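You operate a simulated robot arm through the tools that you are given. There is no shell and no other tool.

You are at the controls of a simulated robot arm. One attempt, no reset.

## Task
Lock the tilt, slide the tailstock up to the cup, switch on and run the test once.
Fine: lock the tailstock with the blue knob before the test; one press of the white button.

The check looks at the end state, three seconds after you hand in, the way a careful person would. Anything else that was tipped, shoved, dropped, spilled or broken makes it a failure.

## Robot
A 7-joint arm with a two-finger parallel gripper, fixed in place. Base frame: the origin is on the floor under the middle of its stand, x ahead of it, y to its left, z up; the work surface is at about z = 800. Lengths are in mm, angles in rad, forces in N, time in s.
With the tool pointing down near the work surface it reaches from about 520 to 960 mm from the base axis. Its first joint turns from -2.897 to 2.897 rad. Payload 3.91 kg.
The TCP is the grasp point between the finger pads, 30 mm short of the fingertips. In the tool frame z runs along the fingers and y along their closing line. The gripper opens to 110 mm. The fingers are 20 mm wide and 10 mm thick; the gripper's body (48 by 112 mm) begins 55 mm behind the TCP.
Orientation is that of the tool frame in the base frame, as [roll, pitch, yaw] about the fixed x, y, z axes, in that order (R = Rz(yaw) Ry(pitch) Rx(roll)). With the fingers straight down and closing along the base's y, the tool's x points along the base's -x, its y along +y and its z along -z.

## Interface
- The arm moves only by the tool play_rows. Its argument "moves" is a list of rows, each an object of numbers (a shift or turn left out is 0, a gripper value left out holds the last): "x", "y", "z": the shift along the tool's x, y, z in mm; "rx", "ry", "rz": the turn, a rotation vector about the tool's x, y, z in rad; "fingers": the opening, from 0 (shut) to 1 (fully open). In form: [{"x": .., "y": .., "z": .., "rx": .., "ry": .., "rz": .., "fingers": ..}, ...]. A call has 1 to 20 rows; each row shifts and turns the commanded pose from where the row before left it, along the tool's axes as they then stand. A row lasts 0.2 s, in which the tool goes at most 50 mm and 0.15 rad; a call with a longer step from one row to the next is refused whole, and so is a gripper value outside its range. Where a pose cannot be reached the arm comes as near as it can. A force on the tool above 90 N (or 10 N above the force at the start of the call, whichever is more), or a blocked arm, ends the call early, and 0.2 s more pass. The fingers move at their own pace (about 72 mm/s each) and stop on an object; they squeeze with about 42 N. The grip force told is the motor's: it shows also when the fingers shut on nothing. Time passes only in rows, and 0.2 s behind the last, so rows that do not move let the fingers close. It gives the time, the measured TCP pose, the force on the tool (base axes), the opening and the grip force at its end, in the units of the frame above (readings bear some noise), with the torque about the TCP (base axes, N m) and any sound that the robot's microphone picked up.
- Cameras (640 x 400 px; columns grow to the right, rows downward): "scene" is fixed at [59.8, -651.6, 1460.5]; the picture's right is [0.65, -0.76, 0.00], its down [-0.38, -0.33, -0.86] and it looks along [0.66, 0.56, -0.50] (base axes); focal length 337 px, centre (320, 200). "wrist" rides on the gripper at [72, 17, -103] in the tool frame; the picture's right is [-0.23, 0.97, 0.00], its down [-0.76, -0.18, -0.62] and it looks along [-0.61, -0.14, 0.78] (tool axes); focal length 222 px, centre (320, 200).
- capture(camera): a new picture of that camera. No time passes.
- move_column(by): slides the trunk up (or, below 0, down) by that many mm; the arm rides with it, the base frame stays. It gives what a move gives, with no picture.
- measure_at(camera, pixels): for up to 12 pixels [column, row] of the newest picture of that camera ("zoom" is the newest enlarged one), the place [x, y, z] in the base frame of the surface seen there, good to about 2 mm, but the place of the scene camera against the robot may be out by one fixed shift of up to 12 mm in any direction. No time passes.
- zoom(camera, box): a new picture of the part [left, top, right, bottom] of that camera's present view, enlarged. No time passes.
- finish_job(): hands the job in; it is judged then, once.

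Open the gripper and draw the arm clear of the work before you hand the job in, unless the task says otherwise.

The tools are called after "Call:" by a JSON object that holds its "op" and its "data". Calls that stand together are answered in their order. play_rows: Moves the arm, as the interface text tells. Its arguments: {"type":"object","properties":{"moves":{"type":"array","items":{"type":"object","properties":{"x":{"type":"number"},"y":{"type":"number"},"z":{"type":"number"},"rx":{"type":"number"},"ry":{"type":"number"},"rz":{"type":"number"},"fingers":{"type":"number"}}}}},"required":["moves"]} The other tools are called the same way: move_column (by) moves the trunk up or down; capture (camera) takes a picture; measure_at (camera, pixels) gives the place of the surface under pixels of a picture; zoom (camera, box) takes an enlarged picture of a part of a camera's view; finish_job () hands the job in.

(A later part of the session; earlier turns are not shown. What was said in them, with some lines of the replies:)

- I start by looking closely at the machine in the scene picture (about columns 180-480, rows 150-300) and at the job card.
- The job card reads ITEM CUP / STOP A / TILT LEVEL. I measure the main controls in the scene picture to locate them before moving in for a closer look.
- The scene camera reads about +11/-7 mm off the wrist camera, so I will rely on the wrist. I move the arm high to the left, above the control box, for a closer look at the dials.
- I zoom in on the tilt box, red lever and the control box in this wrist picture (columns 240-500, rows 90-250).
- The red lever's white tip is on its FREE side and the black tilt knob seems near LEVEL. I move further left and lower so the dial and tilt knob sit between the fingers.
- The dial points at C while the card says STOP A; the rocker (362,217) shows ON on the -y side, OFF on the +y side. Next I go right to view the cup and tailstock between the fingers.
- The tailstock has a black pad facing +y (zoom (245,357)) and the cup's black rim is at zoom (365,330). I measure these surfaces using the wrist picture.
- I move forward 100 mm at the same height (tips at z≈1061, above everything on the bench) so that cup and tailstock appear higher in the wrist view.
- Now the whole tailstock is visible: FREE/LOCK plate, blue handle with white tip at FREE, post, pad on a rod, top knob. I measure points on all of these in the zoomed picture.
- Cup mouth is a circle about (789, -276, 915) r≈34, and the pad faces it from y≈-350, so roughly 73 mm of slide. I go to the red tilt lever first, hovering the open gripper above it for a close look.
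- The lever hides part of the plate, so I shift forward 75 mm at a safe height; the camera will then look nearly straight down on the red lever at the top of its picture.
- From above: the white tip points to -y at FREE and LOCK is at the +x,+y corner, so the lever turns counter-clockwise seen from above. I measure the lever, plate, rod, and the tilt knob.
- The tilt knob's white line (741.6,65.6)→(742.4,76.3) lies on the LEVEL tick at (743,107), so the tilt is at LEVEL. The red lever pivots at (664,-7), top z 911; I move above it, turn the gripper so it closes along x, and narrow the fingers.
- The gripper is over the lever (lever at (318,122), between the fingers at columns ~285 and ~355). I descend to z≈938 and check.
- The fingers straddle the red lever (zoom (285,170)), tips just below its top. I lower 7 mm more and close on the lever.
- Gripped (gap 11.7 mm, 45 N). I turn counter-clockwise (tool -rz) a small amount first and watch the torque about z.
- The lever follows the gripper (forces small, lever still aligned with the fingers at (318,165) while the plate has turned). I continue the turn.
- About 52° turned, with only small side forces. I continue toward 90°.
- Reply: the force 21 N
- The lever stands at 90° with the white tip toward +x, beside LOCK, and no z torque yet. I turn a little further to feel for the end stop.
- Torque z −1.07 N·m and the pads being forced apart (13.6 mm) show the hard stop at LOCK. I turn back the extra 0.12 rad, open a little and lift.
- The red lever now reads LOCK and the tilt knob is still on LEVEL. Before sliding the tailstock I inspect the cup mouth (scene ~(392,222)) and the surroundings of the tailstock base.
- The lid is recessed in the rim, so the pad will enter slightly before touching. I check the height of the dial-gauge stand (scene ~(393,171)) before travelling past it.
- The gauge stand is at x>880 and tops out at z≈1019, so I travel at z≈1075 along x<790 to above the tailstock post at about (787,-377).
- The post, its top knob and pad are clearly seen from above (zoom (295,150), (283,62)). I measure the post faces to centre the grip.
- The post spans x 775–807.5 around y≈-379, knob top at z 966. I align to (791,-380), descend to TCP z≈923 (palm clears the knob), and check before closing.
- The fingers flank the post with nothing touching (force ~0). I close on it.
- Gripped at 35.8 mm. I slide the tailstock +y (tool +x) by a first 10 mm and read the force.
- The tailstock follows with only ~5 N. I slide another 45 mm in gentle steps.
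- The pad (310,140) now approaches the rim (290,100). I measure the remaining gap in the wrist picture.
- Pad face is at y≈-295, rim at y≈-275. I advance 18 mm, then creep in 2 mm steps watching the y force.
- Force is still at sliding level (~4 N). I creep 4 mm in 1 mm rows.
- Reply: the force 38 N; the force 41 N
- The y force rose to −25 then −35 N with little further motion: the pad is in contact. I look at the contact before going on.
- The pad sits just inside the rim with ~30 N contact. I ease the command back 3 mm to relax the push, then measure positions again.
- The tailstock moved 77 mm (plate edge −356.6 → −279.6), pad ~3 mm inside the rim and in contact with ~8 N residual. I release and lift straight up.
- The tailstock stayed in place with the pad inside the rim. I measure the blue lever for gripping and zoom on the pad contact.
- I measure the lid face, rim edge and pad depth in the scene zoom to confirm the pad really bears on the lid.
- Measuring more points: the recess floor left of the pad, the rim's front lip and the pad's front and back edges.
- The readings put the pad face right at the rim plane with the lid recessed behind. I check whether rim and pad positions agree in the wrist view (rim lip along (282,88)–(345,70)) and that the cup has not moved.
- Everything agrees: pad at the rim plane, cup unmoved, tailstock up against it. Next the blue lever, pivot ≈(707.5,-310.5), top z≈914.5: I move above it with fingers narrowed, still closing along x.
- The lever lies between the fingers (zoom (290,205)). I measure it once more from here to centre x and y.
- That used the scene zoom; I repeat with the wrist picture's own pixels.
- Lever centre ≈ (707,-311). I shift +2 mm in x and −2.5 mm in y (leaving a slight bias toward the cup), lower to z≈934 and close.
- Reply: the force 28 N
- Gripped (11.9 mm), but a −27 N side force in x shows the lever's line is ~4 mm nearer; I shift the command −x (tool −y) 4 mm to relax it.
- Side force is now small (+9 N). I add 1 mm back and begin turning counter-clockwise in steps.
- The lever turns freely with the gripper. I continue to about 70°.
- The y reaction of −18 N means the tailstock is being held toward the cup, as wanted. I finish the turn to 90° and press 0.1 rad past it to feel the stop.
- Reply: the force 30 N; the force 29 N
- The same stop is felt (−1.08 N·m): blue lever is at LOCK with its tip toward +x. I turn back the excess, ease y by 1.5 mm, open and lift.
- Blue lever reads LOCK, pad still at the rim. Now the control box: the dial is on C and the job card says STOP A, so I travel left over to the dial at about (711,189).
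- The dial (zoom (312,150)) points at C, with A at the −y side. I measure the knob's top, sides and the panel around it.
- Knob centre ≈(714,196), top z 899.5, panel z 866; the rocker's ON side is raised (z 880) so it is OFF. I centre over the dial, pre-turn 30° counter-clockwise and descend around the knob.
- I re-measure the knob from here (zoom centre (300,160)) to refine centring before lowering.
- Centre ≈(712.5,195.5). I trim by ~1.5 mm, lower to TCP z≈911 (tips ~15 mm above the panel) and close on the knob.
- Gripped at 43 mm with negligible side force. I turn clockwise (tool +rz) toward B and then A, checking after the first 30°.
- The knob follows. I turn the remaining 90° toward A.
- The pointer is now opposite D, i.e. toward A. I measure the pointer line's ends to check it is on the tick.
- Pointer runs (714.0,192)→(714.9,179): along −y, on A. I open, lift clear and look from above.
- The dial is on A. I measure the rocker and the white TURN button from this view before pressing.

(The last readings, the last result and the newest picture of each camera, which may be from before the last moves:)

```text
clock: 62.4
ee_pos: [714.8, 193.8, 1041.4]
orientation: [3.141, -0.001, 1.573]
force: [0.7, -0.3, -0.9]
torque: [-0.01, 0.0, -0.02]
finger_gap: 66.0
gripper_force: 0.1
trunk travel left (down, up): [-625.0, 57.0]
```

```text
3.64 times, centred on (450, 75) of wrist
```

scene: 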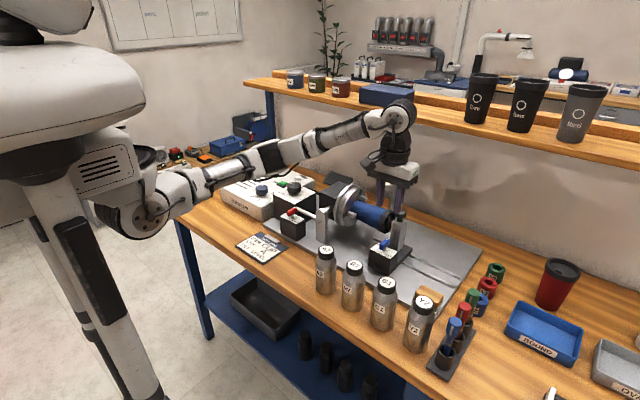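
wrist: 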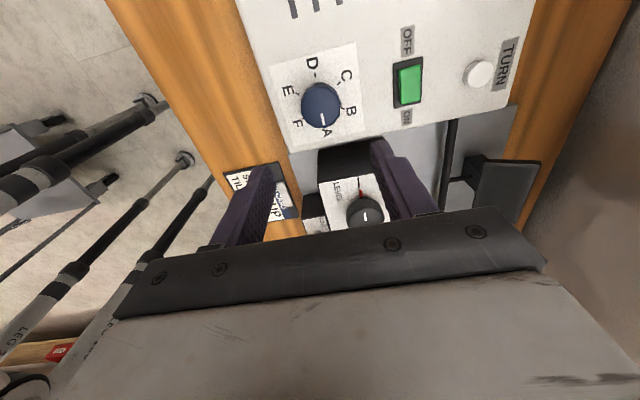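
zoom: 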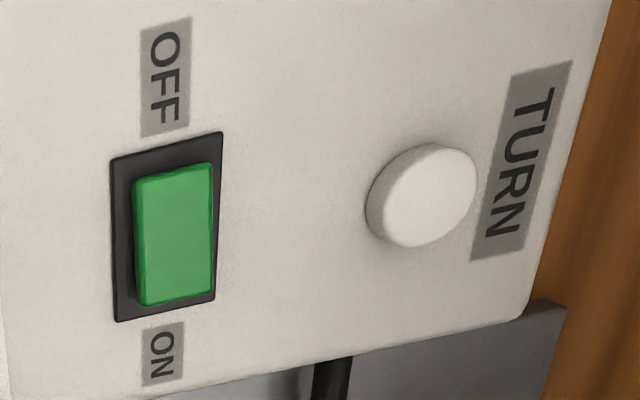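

Rocker: ON end at (813,177,880.7), OFF end z 876. TURN button: centre ≈(887,187), top z 878. I close the fingers and move above the ON end.

Call:
{"op": "play_rows", "data": {"moves": [{"y": 40, "x": -5, "fingers": 0}, {"y": 40, "x": -5}, {"y": 18.5, "x": -3.5}, {}, {"z": 40}, {"z": 40}, {"z": 20}, {}]}}

Call:
{"op": "capture", "data": {"camera": "wrist"}}

Call:
{"op": "zoom", "data": {"camera": "scene", "box": [220, 130, 340, 230]}}

```text
clock: 64.2
ee_pos: [812.9, 181.2, 942.1]
orientation: [3.141, 0.001, 1.573]
force: [-1.4, 0.9, 0.0]
torque: [-0.01, 0.04, 0.0]
finger_gap: 0.0
gripper_force: 37.9
trunk travel left (down, up): [-625.0, 57.0]
```

```text
taken
```

wrist: 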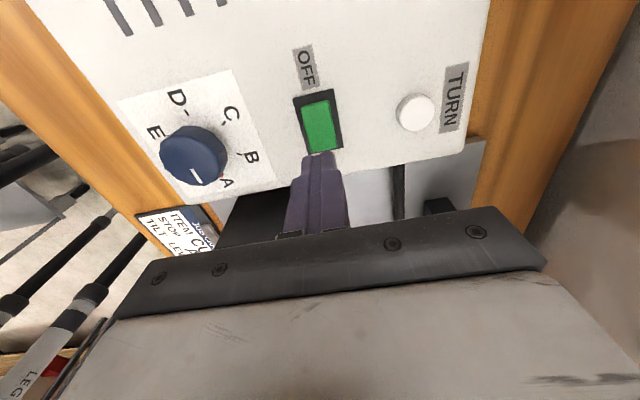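

```text
4.00 times, centred on (280, 180) of scene
```

zoom: 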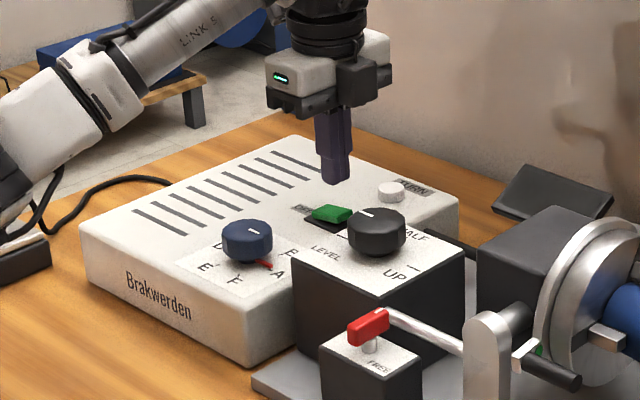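

Something new appears near the chuck in the scene zoom ((545,360): a bracket with a black bar and green dot). I look at it before going on.

Call:
{"op": "capture", "data": {"camera": "scene"}}

Call:
{"op": "zoom", "data": {"camera": "scene", "box": [300, 170, 420, 270]}}

```text
taken
```

scene: 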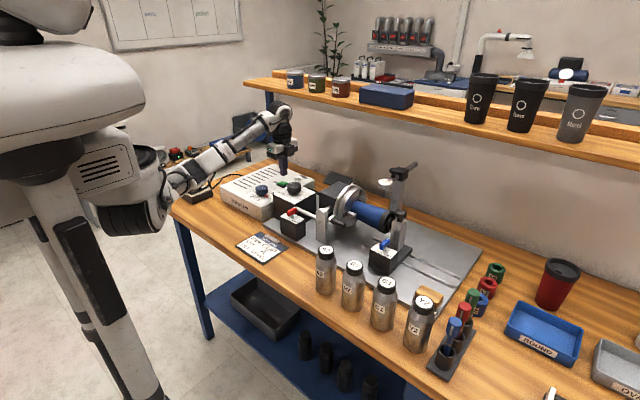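

```text
4.00 times, centred on (360, 220) of scene
```

zoom: 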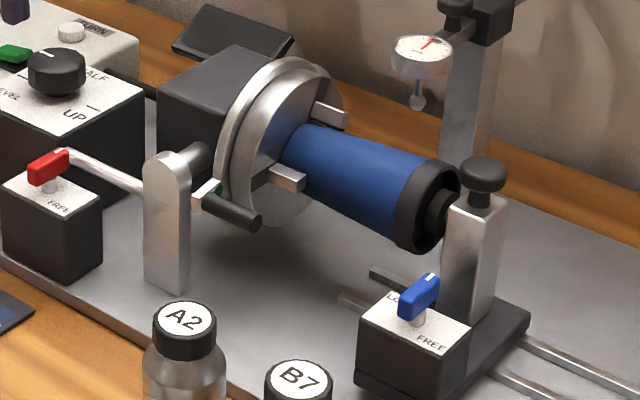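

The dial has swung the stop (black pin with green mark at zoom (230,205)) into position A — so STOP A is indeed set by that dial. Now I press the ON end of the rocker: down 26 mm, then creep.

Call:
{"op": "play_rows", "data": {"moves": [{"z": 14}, {"z": 12}, {}, {"z": 2}, {"z": 2}, {"z": 2}, {"z": 1}, {}]}}

Call:
{"op": "capture", "data": {"camera": "wrist"}}

```text
clock: 66.0
ee_pos: [813.4, 181.0, 907.2]
orientation: [-3.141, 0.001, 1.573]
force: [0.7, -0.5, -0.1]
torque: [0.0, -0.02, 0.0]
finger_gap: 0.0
gripper_force: 37.8
trunk travel left (down, up): [-625.0, 57.0]
```

```text
taken
```

wrist: 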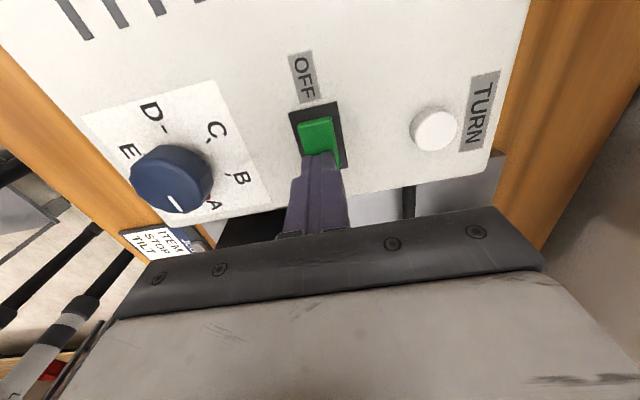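

The tip should be at z≈877 but no force is felt; I zoom to see the rocker.

Call:
{"op": "zoom", "data": {"camera": "wrist", "box": [260, 40, 380, 200]}}

Call:
{"op": "zoom", "data": {"camera": "scene", "box": [260, 160, 320, 210]}}

Call:
{"op": "measure_at", "data": {"camera": "wrist", "pixels": [[316, 122], [316, 135], [318, 148], [305, 150], [335, 146], [302, 128]]}}

```text
2.50 times, centred on (320, 120) of wrist
```

zoom: 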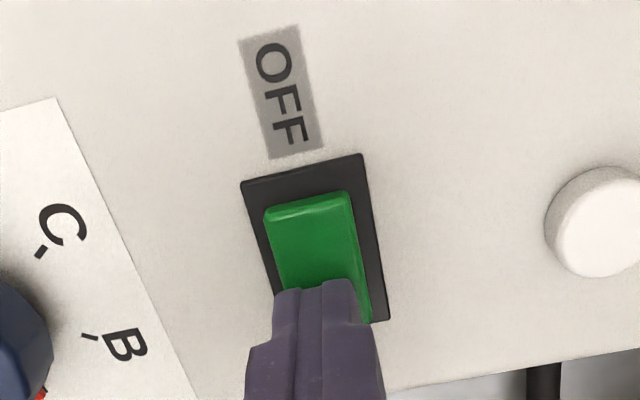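

```text
8.00 times, centred on (290, 185) of scene
```

zoom: 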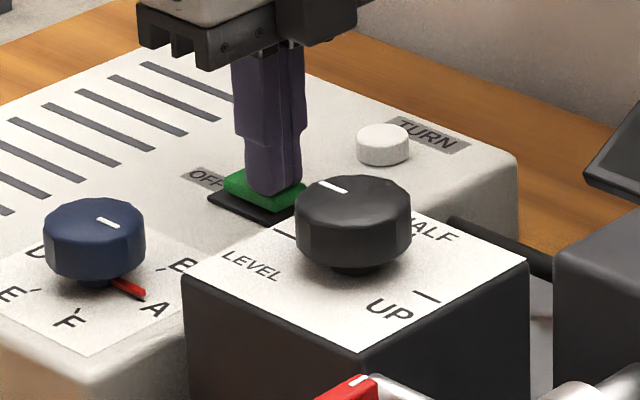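

```text
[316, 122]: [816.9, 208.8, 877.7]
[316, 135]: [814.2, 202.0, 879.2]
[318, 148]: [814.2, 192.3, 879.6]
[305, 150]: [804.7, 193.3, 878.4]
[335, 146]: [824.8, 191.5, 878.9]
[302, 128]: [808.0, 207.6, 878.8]
```

The OFF end has risen from 876 to ~878.5, so the rocker is tipping; I press a few mm more until it clicks over.

Call:
{"op": "play_rows", "data": {"moves": [{"z": 1}, {"z": 1}, {}]}}

Call:
{"op": "measure_at", "data": {"camera": "wrist", "pixels": [[316, 122], [316, 135], [318, 148]]}}

```text
clock: 66.8
ee_pos: [811.9, 181.9, 909.2]
orientation: [3.139, -0.001, 1.573]
force: [1.8, 0.7, 13.6]
torque: [0.12, -0.02, -0.14]
finger_gap: 0.2
gripper_force: 37.2
trunk travel left (down, up): [-625.0, 57.0]
```

```text
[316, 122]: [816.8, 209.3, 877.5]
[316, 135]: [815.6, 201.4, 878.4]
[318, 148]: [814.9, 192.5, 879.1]
```

Contact now gives +13.6 N. I press on in 1 mm rows and look again.

Call:
{"op": "play_rows", "data": {"moves": [{"z": 1}, {"z": 1}, {}]}}

Call:
{"op": "capture", "data": {"camera": "wrist"}}

Call:
{"op": "measure_at", "data": {"camera": "wrist", "pixels": [[316, 122], [316, 135], [318, 148]]}}

```text
clock: 67.6
ee_pos: [813.3, 180.4, 908.3]
orientation: [3.133, -0.001, 1.572]
force: [15.0, 0.2, 34.0]
torque: [0.35, -0.36, -0.06]
finger_gap: 0.0
gripper_force: 37.6
trunk travel left (down, up): [-625.0, 57.0]
```

```text
taken
```

wrist: 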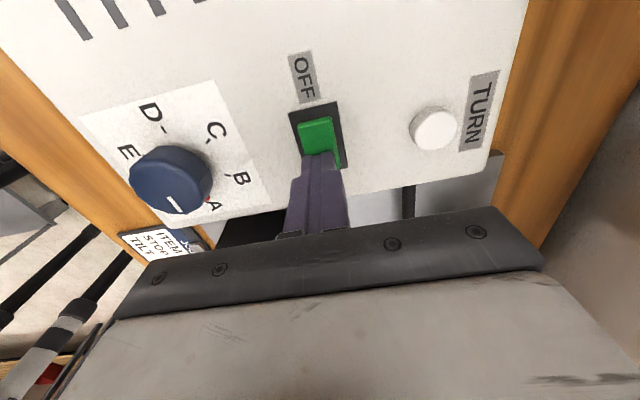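

```text
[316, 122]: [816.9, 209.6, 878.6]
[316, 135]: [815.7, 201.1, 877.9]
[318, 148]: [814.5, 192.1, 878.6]
```

The flat 20 mm tip reaches y≈190, too near the rocker's pivot (y≈194), so it stalls level at 34 N. I lift 8 mm, shift −y by 10 mm so only the ON end is pressed, and press again.

Call:
{"op": "play_rows", "data": {"moves": [{"z": -6}, {"z": -4}, {"x": -10}, {}, {"z": 4}, {"z": 2}, {"z": 1}, {"z": 1}, {"z": 1}, {}]}}

Call:
{"op": "capture", "data": {"camera": "wrist"}}

Call:
{"op": "measure_at", "data": {"camera": "wrist", "pixels": [[316, 122], [316, 135], [318, 148], [312, 112], [325, 140]]}}

Call:
{"op": "zoom", "data": {"camera": "wrist", "box": [260, 40, 380, 200]}}

```text
clock: 69.8
ee_pos: [812.2, 171.2, 906.4]
orientation: [3.139, -0.001, 1.572]
force: [-1.5, -0.9, 6.4]
torque: [0.02, 0.08, -0.05]
finger_gap: 0.0
gripper_force: 37.1
trunk travel left (down, up): [-625.0, 57.0]
```

```text
taken
```

wrist: 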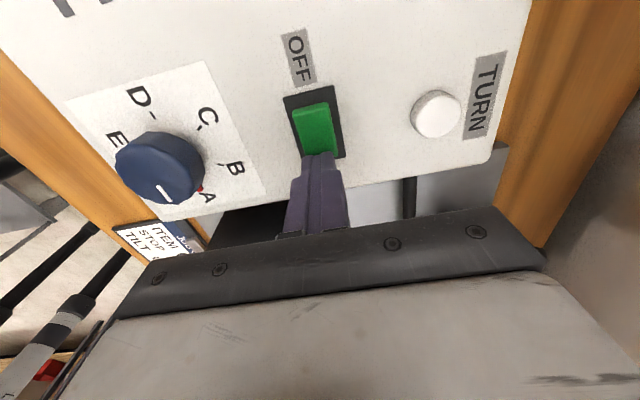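

```text
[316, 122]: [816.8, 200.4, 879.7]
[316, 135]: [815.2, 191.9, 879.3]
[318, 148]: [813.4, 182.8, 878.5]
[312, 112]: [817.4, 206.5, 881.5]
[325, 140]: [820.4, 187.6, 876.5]
```

```text
2.50 times, centred on (320, 120) of wrist
```

zoom: 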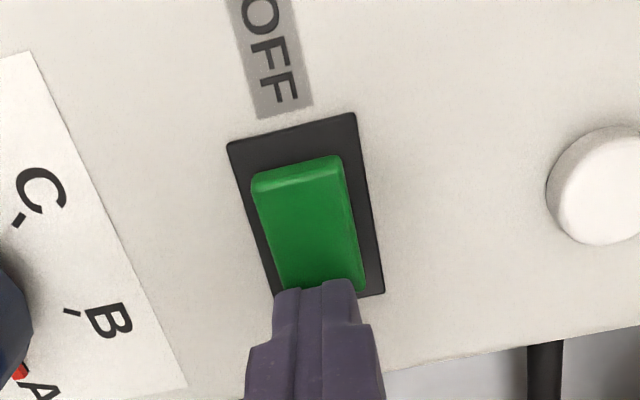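

The rocker has tipped over: OFF end now 881.5, ON end lower. One more millimetre for certainty, then I lift and verify.

Call:
{"op": "play_rows", "data": {"moves": [{"z": 1}, {}, {"z": -15}, {"z": -30}, {"z": -30}, {}]}}

Call:
{"op": "capture", "data": {"camera": "wrist"}}

Call:
{"op": "zoom", "data": {"camera": "wrist", "box": [280, 30, 480, 170]}}

Call:
{"op": "zoom", "data": {"camera": "scene", "box": [250, 150, 420, 260]}}

```text
clock: 71.2
ee_pos: [813.8, 173.7, 978.5]
orientation: [3.141, 0.001, 1.572]
force: [0.4, -0.4, -0.9]
torque: [0.0, 0.01, -0.01]
finger_gap: 0.3
gripper_force: 37.9
trunk travel left (down, up): [-625.0, 57.0]
```

```text
taken
```

wrist: 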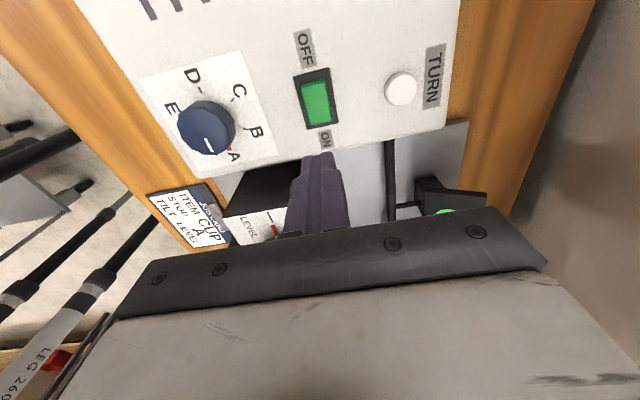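

```text
2.86 times, centred on (380, 100) of wrist
```

zoom: 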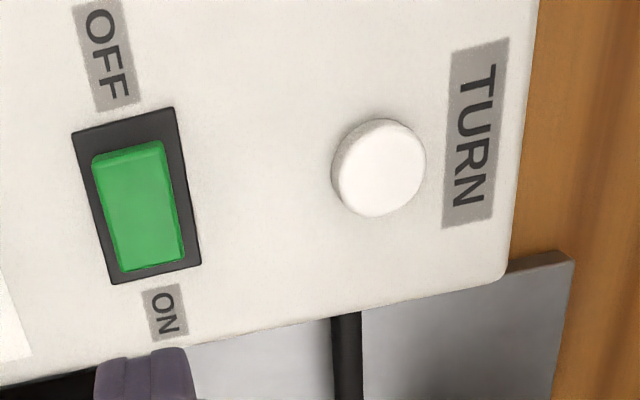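

```text
3.64 times, centred on (335, 205) of scene
```

zoom: 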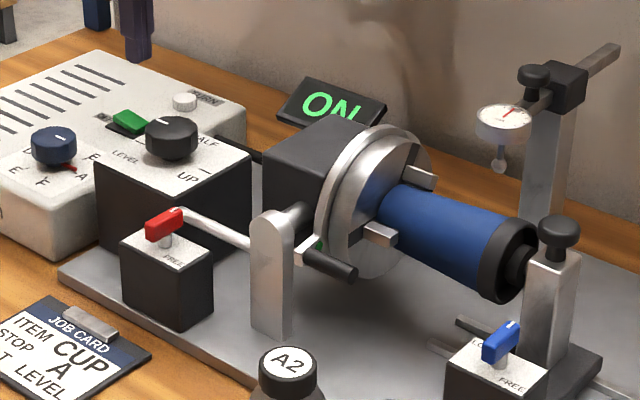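

The display behind the chuck now reads ON in green. I measure the TURN button again from here for a single centred press.

Call:
{"op": "measure_at", "data": {"camera": "wrist", "pixels": [[401, 89], [390, 90], [412, 88], [401, 76], [402, 103], [398, 88], [365, 90], [316, 100], [313, 86], [320, 120]]}}

```text
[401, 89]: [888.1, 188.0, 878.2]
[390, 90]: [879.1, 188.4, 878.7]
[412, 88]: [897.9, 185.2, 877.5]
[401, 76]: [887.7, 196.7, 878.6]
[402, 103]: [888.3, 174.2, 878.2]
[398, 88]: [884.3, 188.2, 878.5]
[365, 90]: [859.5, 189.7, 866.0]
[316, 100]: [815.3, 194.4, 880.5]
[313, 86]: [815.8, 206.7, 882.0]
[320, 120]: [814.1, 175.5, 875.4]
```

Button centre ≈(888,187), top z 878. Before reaching out there I check the back shelf's front edge for clearance to the wrist.

Call:
{"op": "measure_at", "data": {"camera": "scene", "pixels": [[300, 93], [330, 100], [400, 113], [460, 125], [335, 178], [330, 172], [345, 178], [290, 93]]}}

```text
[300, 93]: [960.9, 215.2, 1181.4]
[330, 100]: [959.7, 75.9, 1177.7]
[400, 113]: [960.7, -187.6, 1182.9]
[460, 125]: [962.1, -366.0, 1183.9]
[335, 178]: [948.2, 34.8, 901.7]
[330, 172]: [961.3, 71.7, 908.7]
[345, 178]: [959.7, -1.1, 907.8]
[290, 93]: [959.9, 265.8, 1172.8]
```

The shelf edge is at about x≈950, z≈1175, so I check how far the wrist joint sticks out ahead and above the gripper now.

Call:
{"op": "zoom", "data": {"camera": "scene", "box": [200, 80, 340, 190]}}

Call:
{"op": "measure_at", "data": {"camera": "zoom", "pixels": [[430, 330], [430, 250], [430, 180], [420, 130], [390, 90], [350, 80], [460, 100], [470, 180], [300, 150], [340, 40], [440, 60], [480, 250]]}}

```text
3.64 times, centred on (270, 135) of scene
```

zoom: 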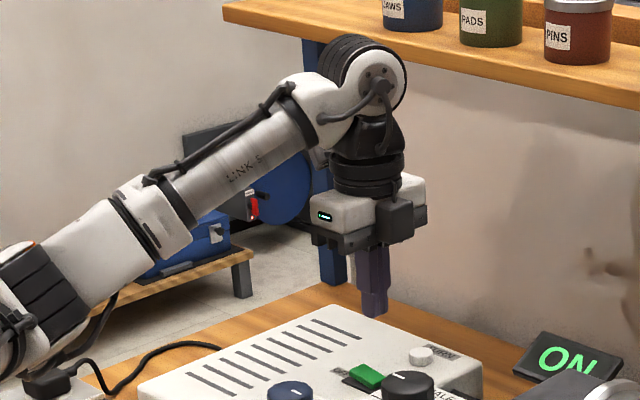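

```text
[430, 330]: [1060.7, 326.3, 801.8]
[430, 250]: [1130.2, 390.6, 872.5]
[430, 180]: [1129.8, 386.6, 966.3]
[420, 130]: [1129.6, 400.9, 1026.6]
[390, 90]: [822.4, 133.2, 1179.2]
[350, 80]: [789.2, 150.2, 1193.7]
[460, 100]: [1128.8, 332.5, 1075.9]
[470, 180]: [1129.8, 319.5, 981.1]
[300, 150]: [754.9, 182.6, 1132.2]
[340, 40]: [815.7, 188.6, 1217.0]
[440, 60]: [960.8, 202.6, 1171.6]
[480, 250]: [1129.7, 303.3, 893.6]
```

The wrist joint ball sits ~200 mm above the TCP with ~45 mm radius, leaving only ~16 mm to the shelf at the button, so I tilt the tool 0.25 rad (wrist back toward the robot) before moving forward over the button.

Call:
{"op": "play_rows", "data": {"moves": [{"rx": -0.125}, {"rx": -0.125}, {}, {"x": 8, "y": 37.3, "z": 9.53}, {"x": 8, "y": 37.3, "z": 9.53}, {}]}}

Call:
{"op": "capture", "data": {"camera": "wrist"}}

Call:
{"op": "zoom", "data": {"camera": "scene", "box": [220, 80, 360, 210]}}

```text
clock: 72.6
ee_pos: [890.3, 187.8, 979.4]
orientation: [2.891, -0.001, 1.572]
force: [0.5, 0.5, 0.4]
torque: [-0.01, -0.03, -0.01]
finger_gap: 0.1
gripper_force: 37.2
trunk travel left (down, up): [-625.0, 57.0]
```

```text
taken
```

wrist: 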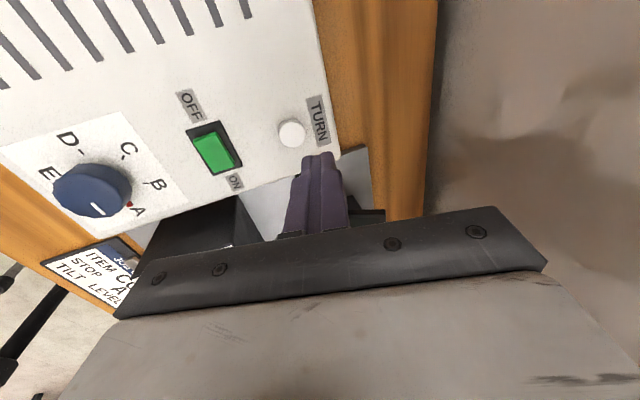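

```text
3.08 times, centred on (290, 145) of scene
```

zoom: 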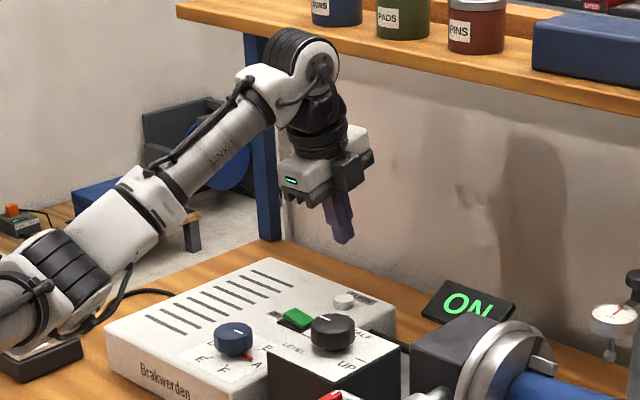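

The tool is tilted and over the button with the wrist well clear of the shelf. I descend to a few mm above it and check alignment.

Call:
{"op": "play_rows", "data": {"moves": [{"y": -7.67, "z": 30.04}, {"y": -7.67, "z": 30.04}, {}]}}

Call:
{"op": "capture", "data": {"camera": "wrist"}}

Call:
{"op": "zoom", "data": {"camera": "wrist", "box": [230, 80, 410, 230]}}

Call:
{"op": "zoom", "data": {"camera": "scene", "box": [260, 140, 350, 210]}}

```text
clock: 73.4
ee_pos: [890.4, 186.6, 917.1]
orientation: [2.891, 0.0, 1.573]
force: [-0.4, 0.0, -0.3]
torque: [-0.04, 0.0, 0.0]
finger_gap: 0.0
gripper_force: 38.3
trunk travel left (down, up): [-625.0, 57.0]
```

```text
taken
```

wrist: 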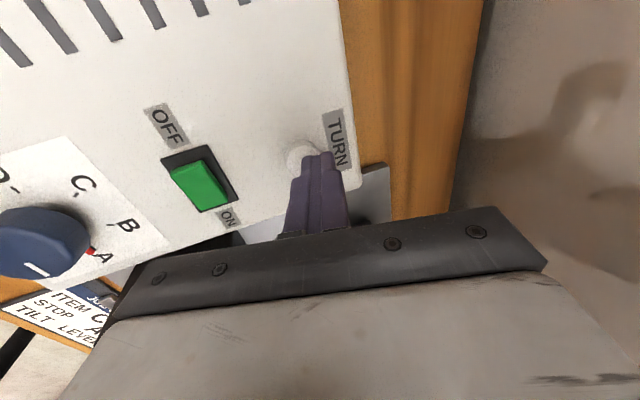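

```text
2.67 times, centred on (320, 155) of wrist
```

zoom: 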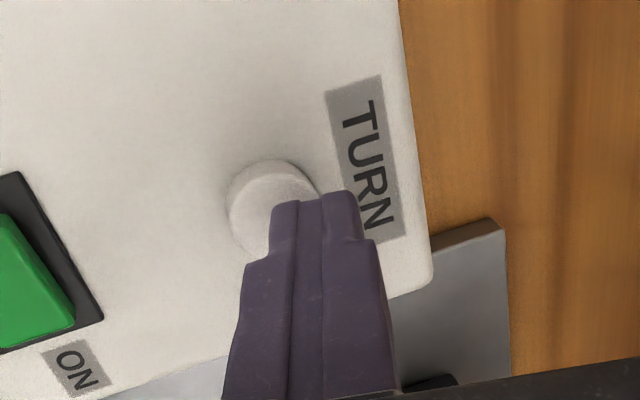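

```text
5.71 times, centred on (305, 175) of scene
```

zoom: 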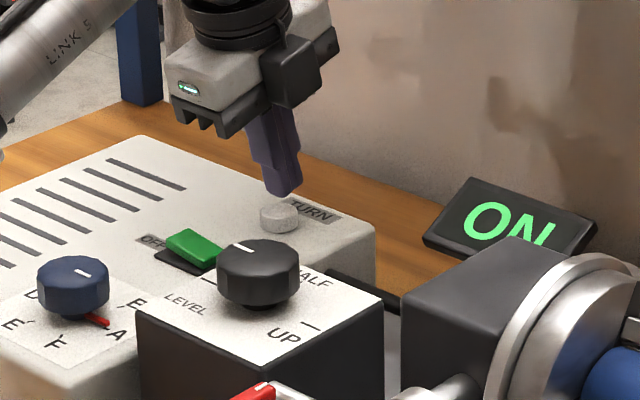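

The tip's rear edge is over the middle of the white button. I creep down in small rows for the one press.

Call:
{"op": "play_rows", "data": {"moves": [{"y": -0.74, "z": 2.9}, {"y": -0.74, "z": 2.9}, {"y": -0.25, "z": 0.97}, {"y": -0.25, "z": 0.97}, {"y": -0.25, "z": 0.97}]}}

```text
clock: 74.6
ee_pos: [889.2, 188.0, 909.1]
orientation: [2.892, -0.001, 1.572]
force: [-0.5, -0.2, -0.8]
torque: [0.0, -0.01, 0.01]
finger_gap: 0.0
gripper_force: 37.8
trunk travel left (down, up): [-625.0, 57.0]
```

No contact yet (z 909). I continue down in 1 mm rows, watching for force or a sound.

Call:
{"op": "play_rows", "data": {"moves": [{"y": -0.25, "z": 0.97}, {"y": -0.25, "z": 0.97}]}}

```text
clock: 75.2
ee_pos: [888.3, 189.1, 907.6]
orientation: [2.89, 0.0, 1.572]
force: [1.0, 0.0, 0.3]
torque: [0.0, 0.01, 0.0]
finger_gap: 0.0
gripper_force: 38.2
trunk travel left (down, up): [-625.0, 57.0]
```

Still near zero force; I look at the tip and button before continuing.

Call:
{"op": "zoom", "data": {"camera": "wrist", "box": [230, 80, 410, 230]}}

Call:
{"op": "zoom", "data": {"camera": "scene", "box": [280, 150, 340, 200]}}

```text
2.67 times, centred on (320, 155) of wrist
```

zoom: 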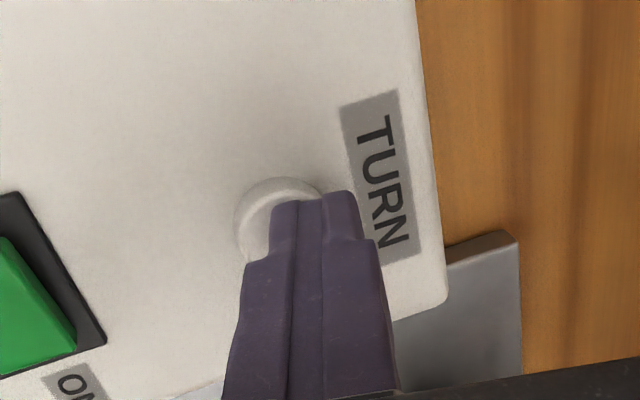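

```text
8.00 times, centred on (310, 175) of scene
```

zoom: 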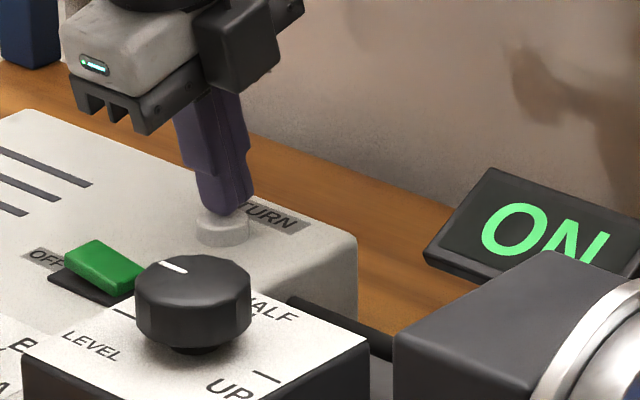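

The tip is just meeting the button top and the display still shows ON. I press on in 1 mm rows.

Call:
{"op": "play_rows", "data": {"moves": [{"y": -0.25, "z": 0.97}, {"y": -0.25, "z": 0.97}]}}

Call:
{"op": "zoom", "data": {"camera": "scene", "box": [270, 150, 420, 260]}}

```text
clock: 75.8
ee_pos: [889.8, 188.1, 904.1]
orientation: [2.892, 0.0, 1.573]
force: [-1.0, 0.8, 2.0]
torque: [0.05, 0.0, 0.01]
finger_gap: 0.0
gripper_force: 37.4
trunk travel left (down, up): [-625.0, 57.0]
```

```text
3.64 times, centred on (345, 205) of scene
```

zoom: 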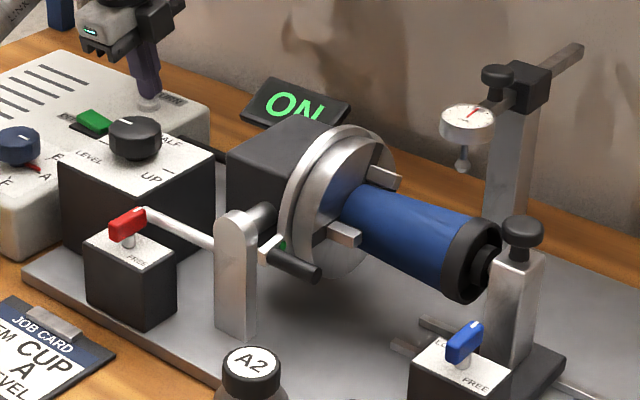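

Light contact (2 N); the button is moving but nothing has triggered. I continue another 2 mm.

Call:
{"op": "play_rows", "data": {"moves": [{"y": -0.25, "z": 0.97}, {"y": -0.25, "z": 0.97}]}}

Call:
{"op": "zoom", "data": {"camera": "scene", "box": [270, 150, 420, 260]}}

```text
clock: 76.4
ee_pos: [890.5, 187.7, 902.6]
orientation: [2.892, 0.0, 1.572]
force: [-0.9, -0.1, 3.0]
torque: [-0.01, 0.04, -0.03]
finger_gap: 0.0
gripper_force: 38.4
trunk travel left (down, up): [-625.0, 57.0]
heard: click
```

```text
3.64 times, centred on (345, 205) of scene
```

zoom: 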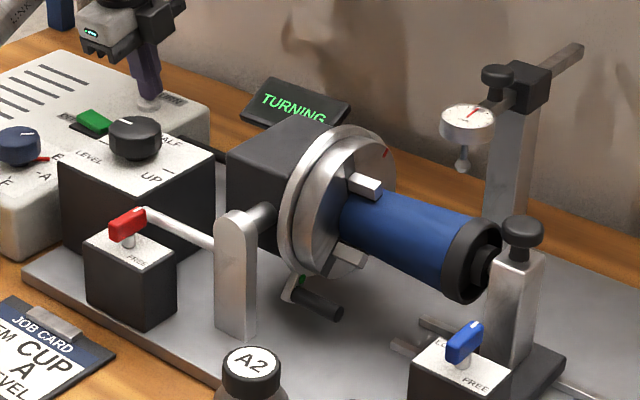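

Click heard and the display shows TURNING. I lift off the button straight up at once so it counts as one press.

Call:
{"op": "play_rows", "data": {"moves": [{"y": 3.7, "z": -14.5}, {"y": 7.4, "z": -29}, {}]}}

Call:
{"op": "zoom", "data": {"camera": "scene", "box": [240, 150, 420, 260]}}

```text
clock: 77.2
ee_pos: [889.7, 188.5, 949.3]
orientation: [2.892, 0.0, 1.572]
force: [0.0, -0.5, 0.3]
torque: [0.03, 0.01, 0.02]
finger_gap: 0.2
gripper_force: 37.9
trunk travel left (down, up): [-625.0, 57.0]
```

```text
3.56 times, centred on (330, 205) of scene
```

zoom: 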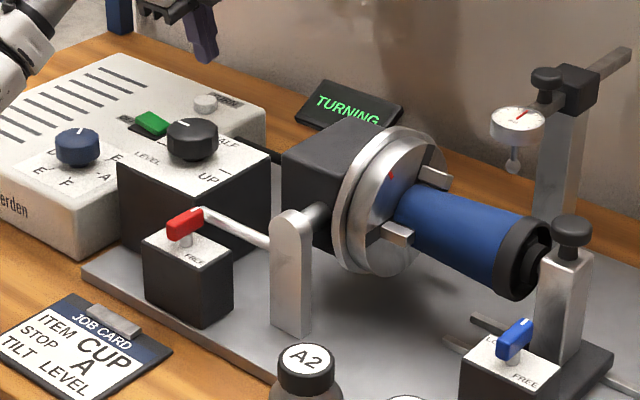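

The dial and pin turn along with the chuck while the display says TURNING. I hold still and watch it run.

Call:
{"op": "play_rows", "data": {"moves": [{}, {}, {}, {}]}}

Call:
{"op": "zoom", "data": {"camera": "scene", "box": [240, 150, 420, 260]}}

Call:
{"op": "play_rows", "data": {"moves": [{}, {}, {}, {}]}}

Call:
{"op": "zoom", "data": {"camera": "scene", "box": [240, 150, 420, 260]}}

```text
clock: 78.2
ee_pos: [891.3, 188.3, 949.1]
orientation: [2.892, 0.001, 1.572]
force: [-0.1, 0.6, 0.5]
torque: [0.01, 0.03, 0.01]
finger_gap: 0.0
gripper_force: 38.0
trunk travel left (down, up): [-625.0, 57.0]
```

```text
3.56 times, centred on (330, 205) of scene
```

zoom: 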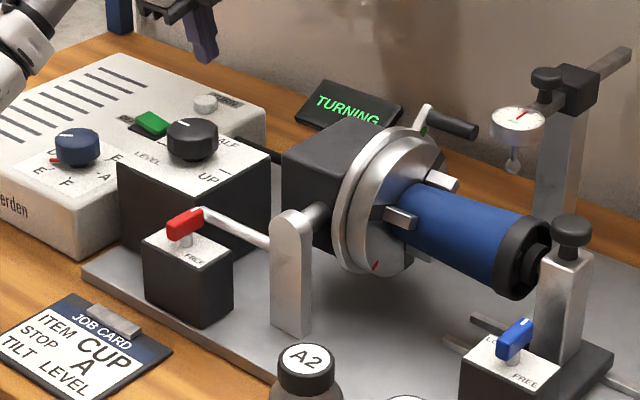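

```text
clock: 79.2
ee_pos: [890.7, 187.7, 949.4]
orientation: [2.892, -0.001, 1.573]
force: [-0.6, -0.5, -0.1]
torque: [0.02, 0.0, -0.02]
finger_gap: 0.1
gripper_force: 37.7
trunk travel left (down, up): [-625.0, 57.0]
```

```text
3.56 times, centred on (330, 205) of scene
```

zoom: 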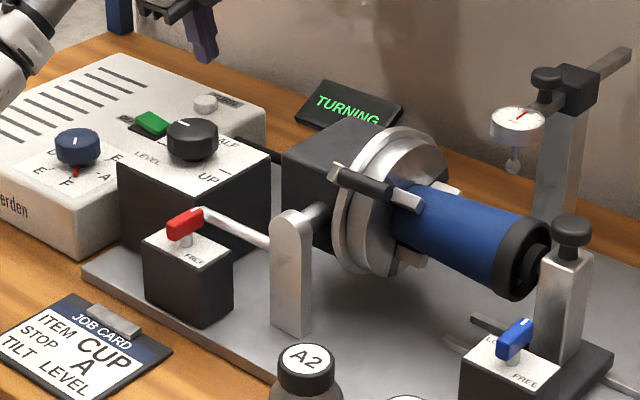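

The dial passes C, D, E, F in step with the chuck – it seems to make one full turn. I keep waiting for the end.

Call:
{"op": "play_rows", "data": {"moves": [{}, {}, {}, {}]}}

Call:
{"op": "zoom", "data": {"camera": "scene", "box": [240, 150, 420, 260]}}

Call:
{"op": "play_rows", "data": {"moves": [{}, {}, {}, {}, {}, {}]}}

Call:
{"op": "zoom", "data": {"camera": "scene", "box": [240, 150, 420, 260]}}

```text
clock: 80.2
ee_pos: [890.5, 188.5, 947.5]
orientation: [2.891, -0.001, 1.573]
force: [0.1, -0.5, 0.4]
torque: [0.0, 0.0, -0.04]
finger_gap: 0.1
gripper_force: 37.8
trunk travel left (down, up): [-625.0, 57.0]
```

```text
3.56 times, centred on (330, 205) of scene
```

zoom: 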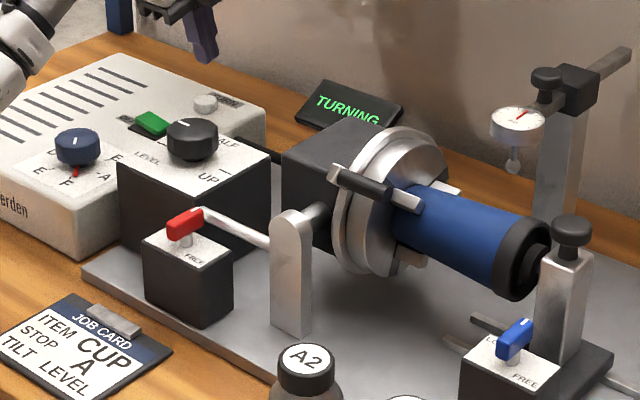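

```text
clock: 81.6
ee_pos: [889.9, 187.8, 949.8]
orientation: [2.893, 0.0, 1.572]
force: [-0.5, -0.1, 0.1]
torque: [0.0, -0.01, -0.01]
finger_gap: 0.0
gripper_force: 38.0
trunk travel left (down, up): [-625.0, 57.0]
```

```text
3.56 times, centred on (330, 205) of scene
```

zoom: 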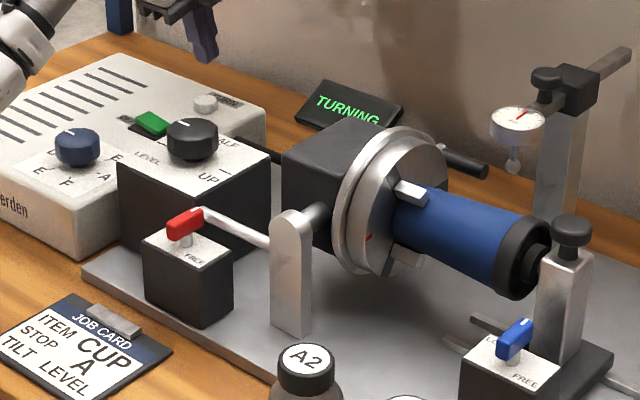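

It dwelt at F and is now swinging back. The display still reads TURNING, so I keep waiting.

Call:
{"op": "play_rows", "data": {"moves": [{}, {}, {}, {}]}}

Call:
{"op": "zoom", "data": {"camera": "scene", "box": [240, 150, 420, 260]}}

Call:
{"op": "play_rows", "data": {"moves": [{}, {}, {}, {}, {}]}}

Call:
{"op": "zoom", "data": {"camera": "scene", "box": [240, 150, 420, 260]}}

```text
clock: 82.6
ee_pos: [890.6, 187.8, 948.5]
orientation: [2.893, -0.001, 1.573]
force: [-0.3, 0.8, 0.7]
torque: [0.03, -0.01, 0.05]
finger_gap: 0.3
gripper_force: 37.6
trunk travel left (down, up): [-625.0, 57.0]
```

```text
3.56 times, centred on (330, 205) of scene
```

zoom: 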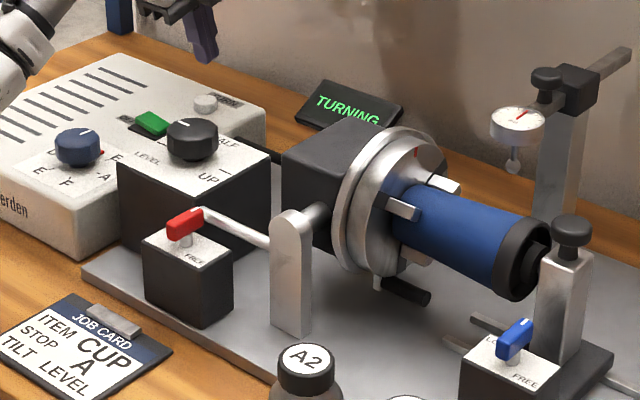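

```text
clock: 83.8
ee_pos: [890.8, 186.7, 948.9]
orientation: [2.892, 0.001, 1.573]
force: [0.1, -0.4, -0.2]
torque: [0.01, 0.02, 0.0]
finger_gap: 0.0
gripper_force: 38.0
trunk travel left (down, up): [-625.0, 57.0]
```

```text
3.56 times, centred on (330, 205) of scene
```

zoom: 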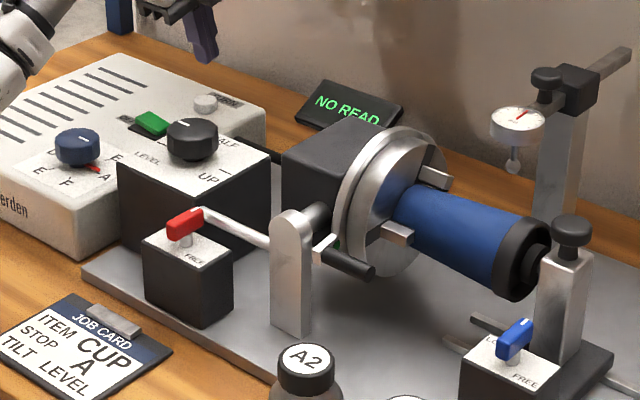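

The run finished: dial back at A, and the display reads "NO READ…". I zoom in on the display and the rest of the machine.

Call:
{"op": "zoom", "data": {"camera": "scene", "box": [315, 165, 365, 200]}}

Call:
{"op": "zoom", "data": {"camera": "scene", "box": [360, 150, 440, 240]}}

Call:
{"op": "capture", "data": {"camera": "wrist"}}

```text
11.43 times, centred on (340, 182) of scene
```

zoom: 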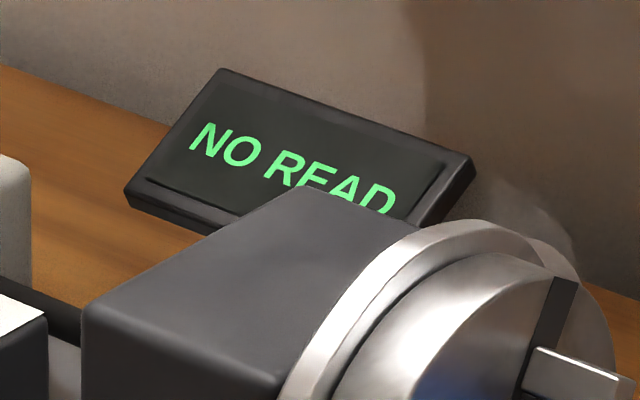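

```text
4.44 times, centred on (400, 195) of scene
```

zoom: 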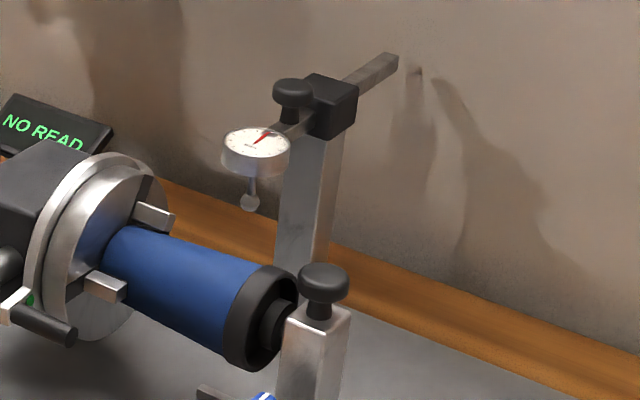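

```text
taken
```

wrist: 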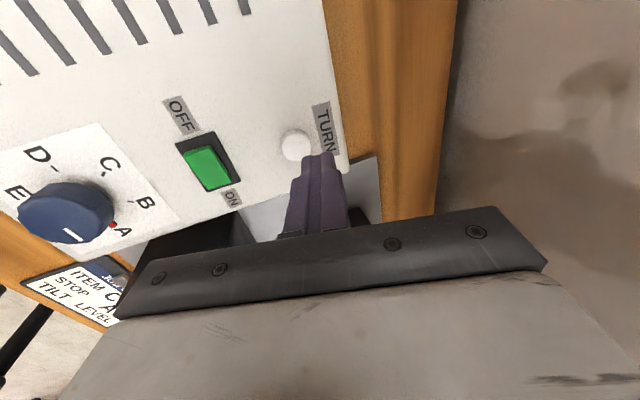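

The reading is a matter of the dial gauge, which hangs clear of the cup and was not part of the request; the run itself completed with one press and I won't press again. I withdraw back from the shelf, straighten the tool and rise to inspect the end state.

Call:
{"op": "play_rows", "data": {"moves": [{"y": -38.8, "z": -9.9}, {"y": -38.8, "z": -9.9}, {"rx": 0.125}, {"rx": 0.125}, {"z": -40}, {"z": -40}, {"fingers": 0.5}, {"rz": -0.1428}, {"rz": -0.1428}, {"rz": -0.1428}, {"rz": -0.1428}, {"rz": -0.1428}, {"rz": -0.1428}, {"rz": -0.1428}, {"rz": -0.1428}, {"rz": -0.1428}, {"rz": -0.1428}, {"rz": -0.1428}, {}]}}

Call:
{"op": "capture", "data": {"camera": "wrist"}}

Call:
{"op": "zoom", "data": {"camera": "wrist", "box": [120, 20, 440, 230]}}

```text
clock: 87.8
ee_pos: [810.4, 188.8, 1027.6]
orientation: [3.141, 0.002, -3.138]
force: [0.4, -0.3, -0.3]
torque: [-0.04, 0.0, -0.01]
finger_gap: 55.0
gripper_force: 0.1
trunk travel left (down, up): [-625.0, 57.0]
```

```text
taken
```

wrist: 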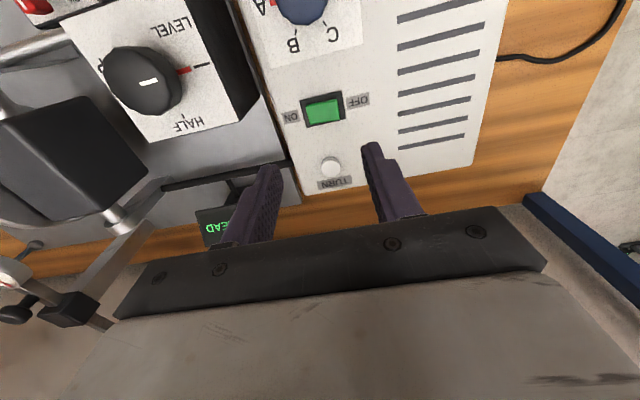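

```text
1.90 times, centred on (280, 125) of wrist
```

zoom: 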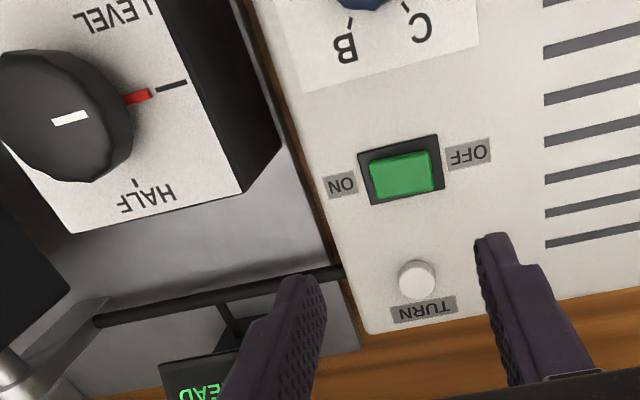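

The tilt's red pointer is on the LEVEL tick, the rocker is ON. I move up and over to view the chuck, cup and tailstock.

Call:
{"op": "play_rows", "data": {"moves": [{"z": -40}, {"z": -30}, {"x": 13, "y": -45}, {"x": 13, "y": -45}, {"x": 13, "y": -45}, {"x": 13, "y": -45}, {"x": 13, "y": -45}, {"x": 13, "y": -45}, {"x": 13, "y": -45}, {"x": 9, "y": -45}, {"y": -45}, {"y": -45}, {"y": -40}, {}]}}

Call:
{"op": "capture", "data": {"camera": "wrist"}}

Call:
{"op": "zoom", "data": {"camera": "wrist", "box": [220, 70, 460, 220]}}

```text
clock: 90.8
ee_pos: [711.4, -303.6, 1098.0]
orientation: [3.141, 0.0, 3.141]
force: [-0.5, 0.5, 0.1]
torque: [-0.01, -0.02, -0.01]
finger_gap: 54.8
gripper_force: 0.1
trunk travel left (down, up): [-625.0, 57.0]
```

```text
taken
```

wrist: 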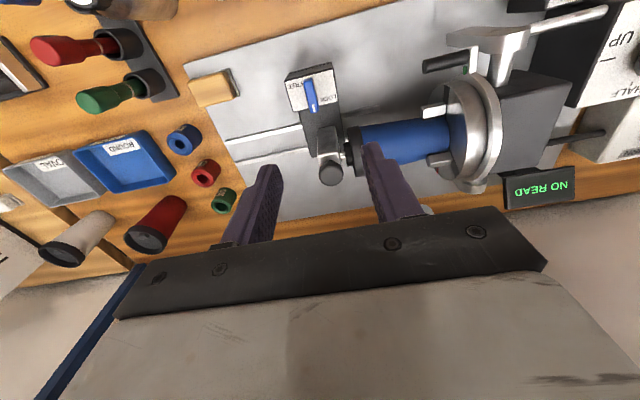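

```text
2.67 times, centred on (340, 145) of wrist
```

zoom: 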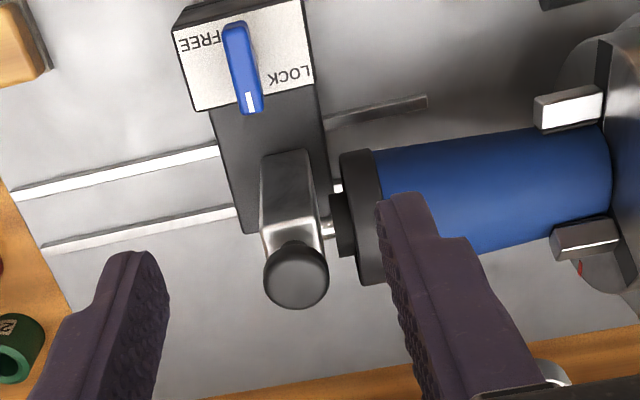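

The display reads NO READ; blue lever at LOCK and the pad sits against the rim (zoom (345,225)). I measure the pad–rim relation and plate edge once more.

Call:
{"op": "measure_at", "data": {"camera": "zoom", "pixels": [[335, 225], [345, 205], [352, 230], [345, 250], [362, 180], [365, 270], [345, 170], [313, 80], [300, 5], [310, 170], [318, 250], [175, 40]]}}

Call:
{"op": "zoom", "data": {"camera": "wrist", "box": [310, 120, 400, 190]}}

```text
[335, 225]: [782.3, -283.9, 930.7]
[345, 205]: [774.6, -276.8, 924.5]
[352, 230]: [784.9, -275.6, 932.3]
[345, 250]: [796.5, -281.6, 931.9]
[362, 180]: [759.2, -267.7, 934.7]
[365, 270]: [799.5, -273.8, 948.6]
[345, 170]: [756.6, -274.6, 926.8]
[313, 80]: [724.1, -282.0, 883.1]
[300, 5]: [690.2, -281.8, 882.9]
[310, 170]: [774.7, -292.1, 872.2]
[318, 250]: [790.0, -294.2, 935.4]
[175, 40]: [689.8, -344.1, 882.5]
```

```text
5.71 times, centred on (355, 155) of wrist
```

zoom: 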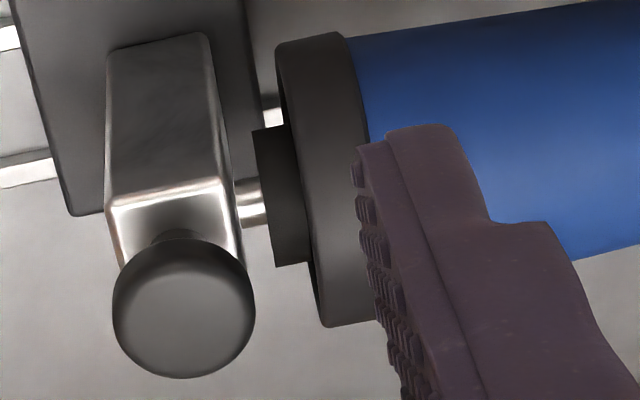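

Pad face is at the rim plane (−275), the plate edge at −282 as after locking, and the display's NO READ matches the gauge hanging clear of the cup. I withdraw to the starting pose with the gripper open and take final pictures.

Call:
{"op": "play_rows", "data": {"moves": [{"z": -30, "fingers": 1}, {"x": 30, "y": 22, "z": -8}, {"x": 30, "y": 22, "z": -8}, {"x": 30, "y": 22, "z": -8}, {"x": 30, "y": 22, "z": -8}, {"x": 30, "y": 25, "z": -8}, {"x": 28, "y": 25, "z": -8}, {}]}}

Call:
{"op": "capture", "data": {"camera": "scene"}}

Call:
{"op": "capture", "data": {"camera": "wrist"}}

Call:
{"op": "zoom", "data": {"camera": "scene", "box": [240, 150, 440, 300]}}

Call:
{"op": "zoom", "data": {"camera": "wrist", "box": [220, 60, 440, 230]}}

```text
clock: 92.6
ee_pos: [531.9, -165.1, 1176.0]
orientation: [-3.141, 0.001, -3.14]
force: [0.1, 0.2, 0.2]
torque: [0.05, 0.01, -0.01]
finger_gap: 109.9
gripper_force: 0.0
trunk travel left (down, up): [-625.0, 57.0]
```

```text
taken
```

scene: 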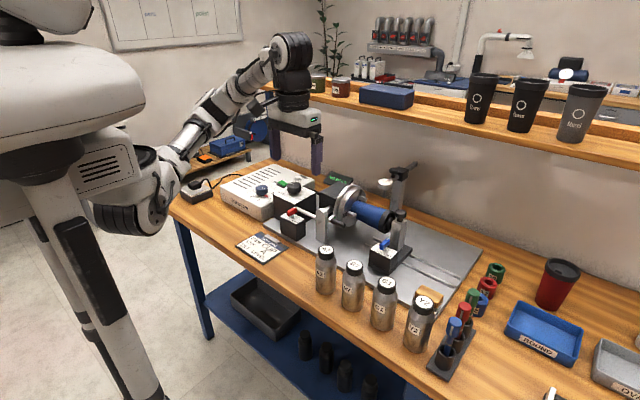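

```text
taken
```

wrist: 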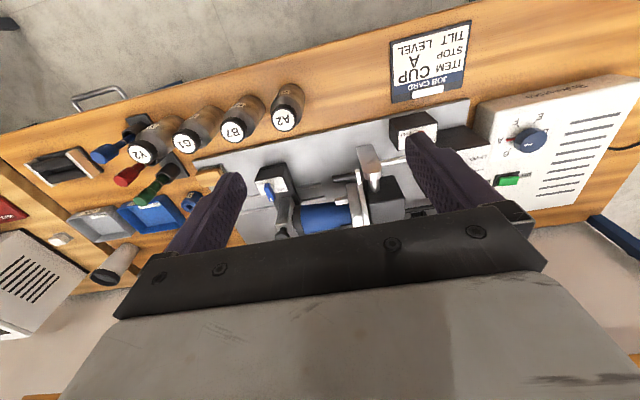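

```text
2.67 times, centred on (340, 225) of scene
```

zoom: 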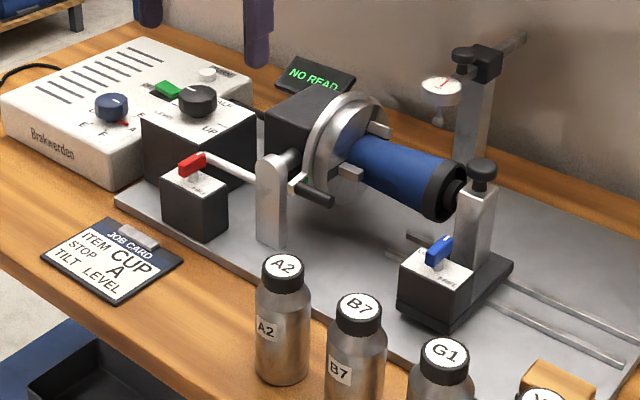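

```text
2.35 times, centred on (330, 145) of wrist
```

zoom: 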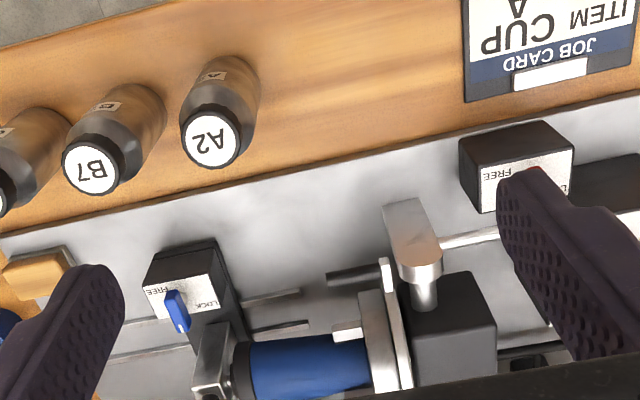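

Everything is in its end state: red and blue levers at LOCK, tilt on LEVEL, dial on A, rocker ON, one completed run, nothing else disturbed, gripper open and clear. I hand the job in.

Call:
{"op": "finish_job", "data": {}}

```text
The job is handed in.
```

The test ran once from a single press of the white button, but the display ended on **NO READ**. The likely cause is the dial gauge, which hangs clear of the cup. You hadn't asked for it to be set, so I left it alone and didn't press again.

- **Tilt:** it was already at LEVEL, as the job card asks. I turned the red lever to LOCK against its stop.
- **Dial:** it pointed at C and the card says STOP A, so I turned it to A before the test. Turning it also turns the chuck and cup. It swung out to F during the run and came back to A.
- **Tailstock:** I slid it about 75 mm until the pad pressed against the cup, then turned the blue knob to LOCK before the test. The pad sits level with the rim; the lid is recessed about 12 mm behind that.
- **Power:** the green switch is ON and the display came on. My first push on it stalled halfway, so I pushed again closer to the ON end.

In the last pictures nothing else on the bench looks moved, and the gripper is open with the arm back at its starting position. A reading would need the gauge set on the cup and the test run again.
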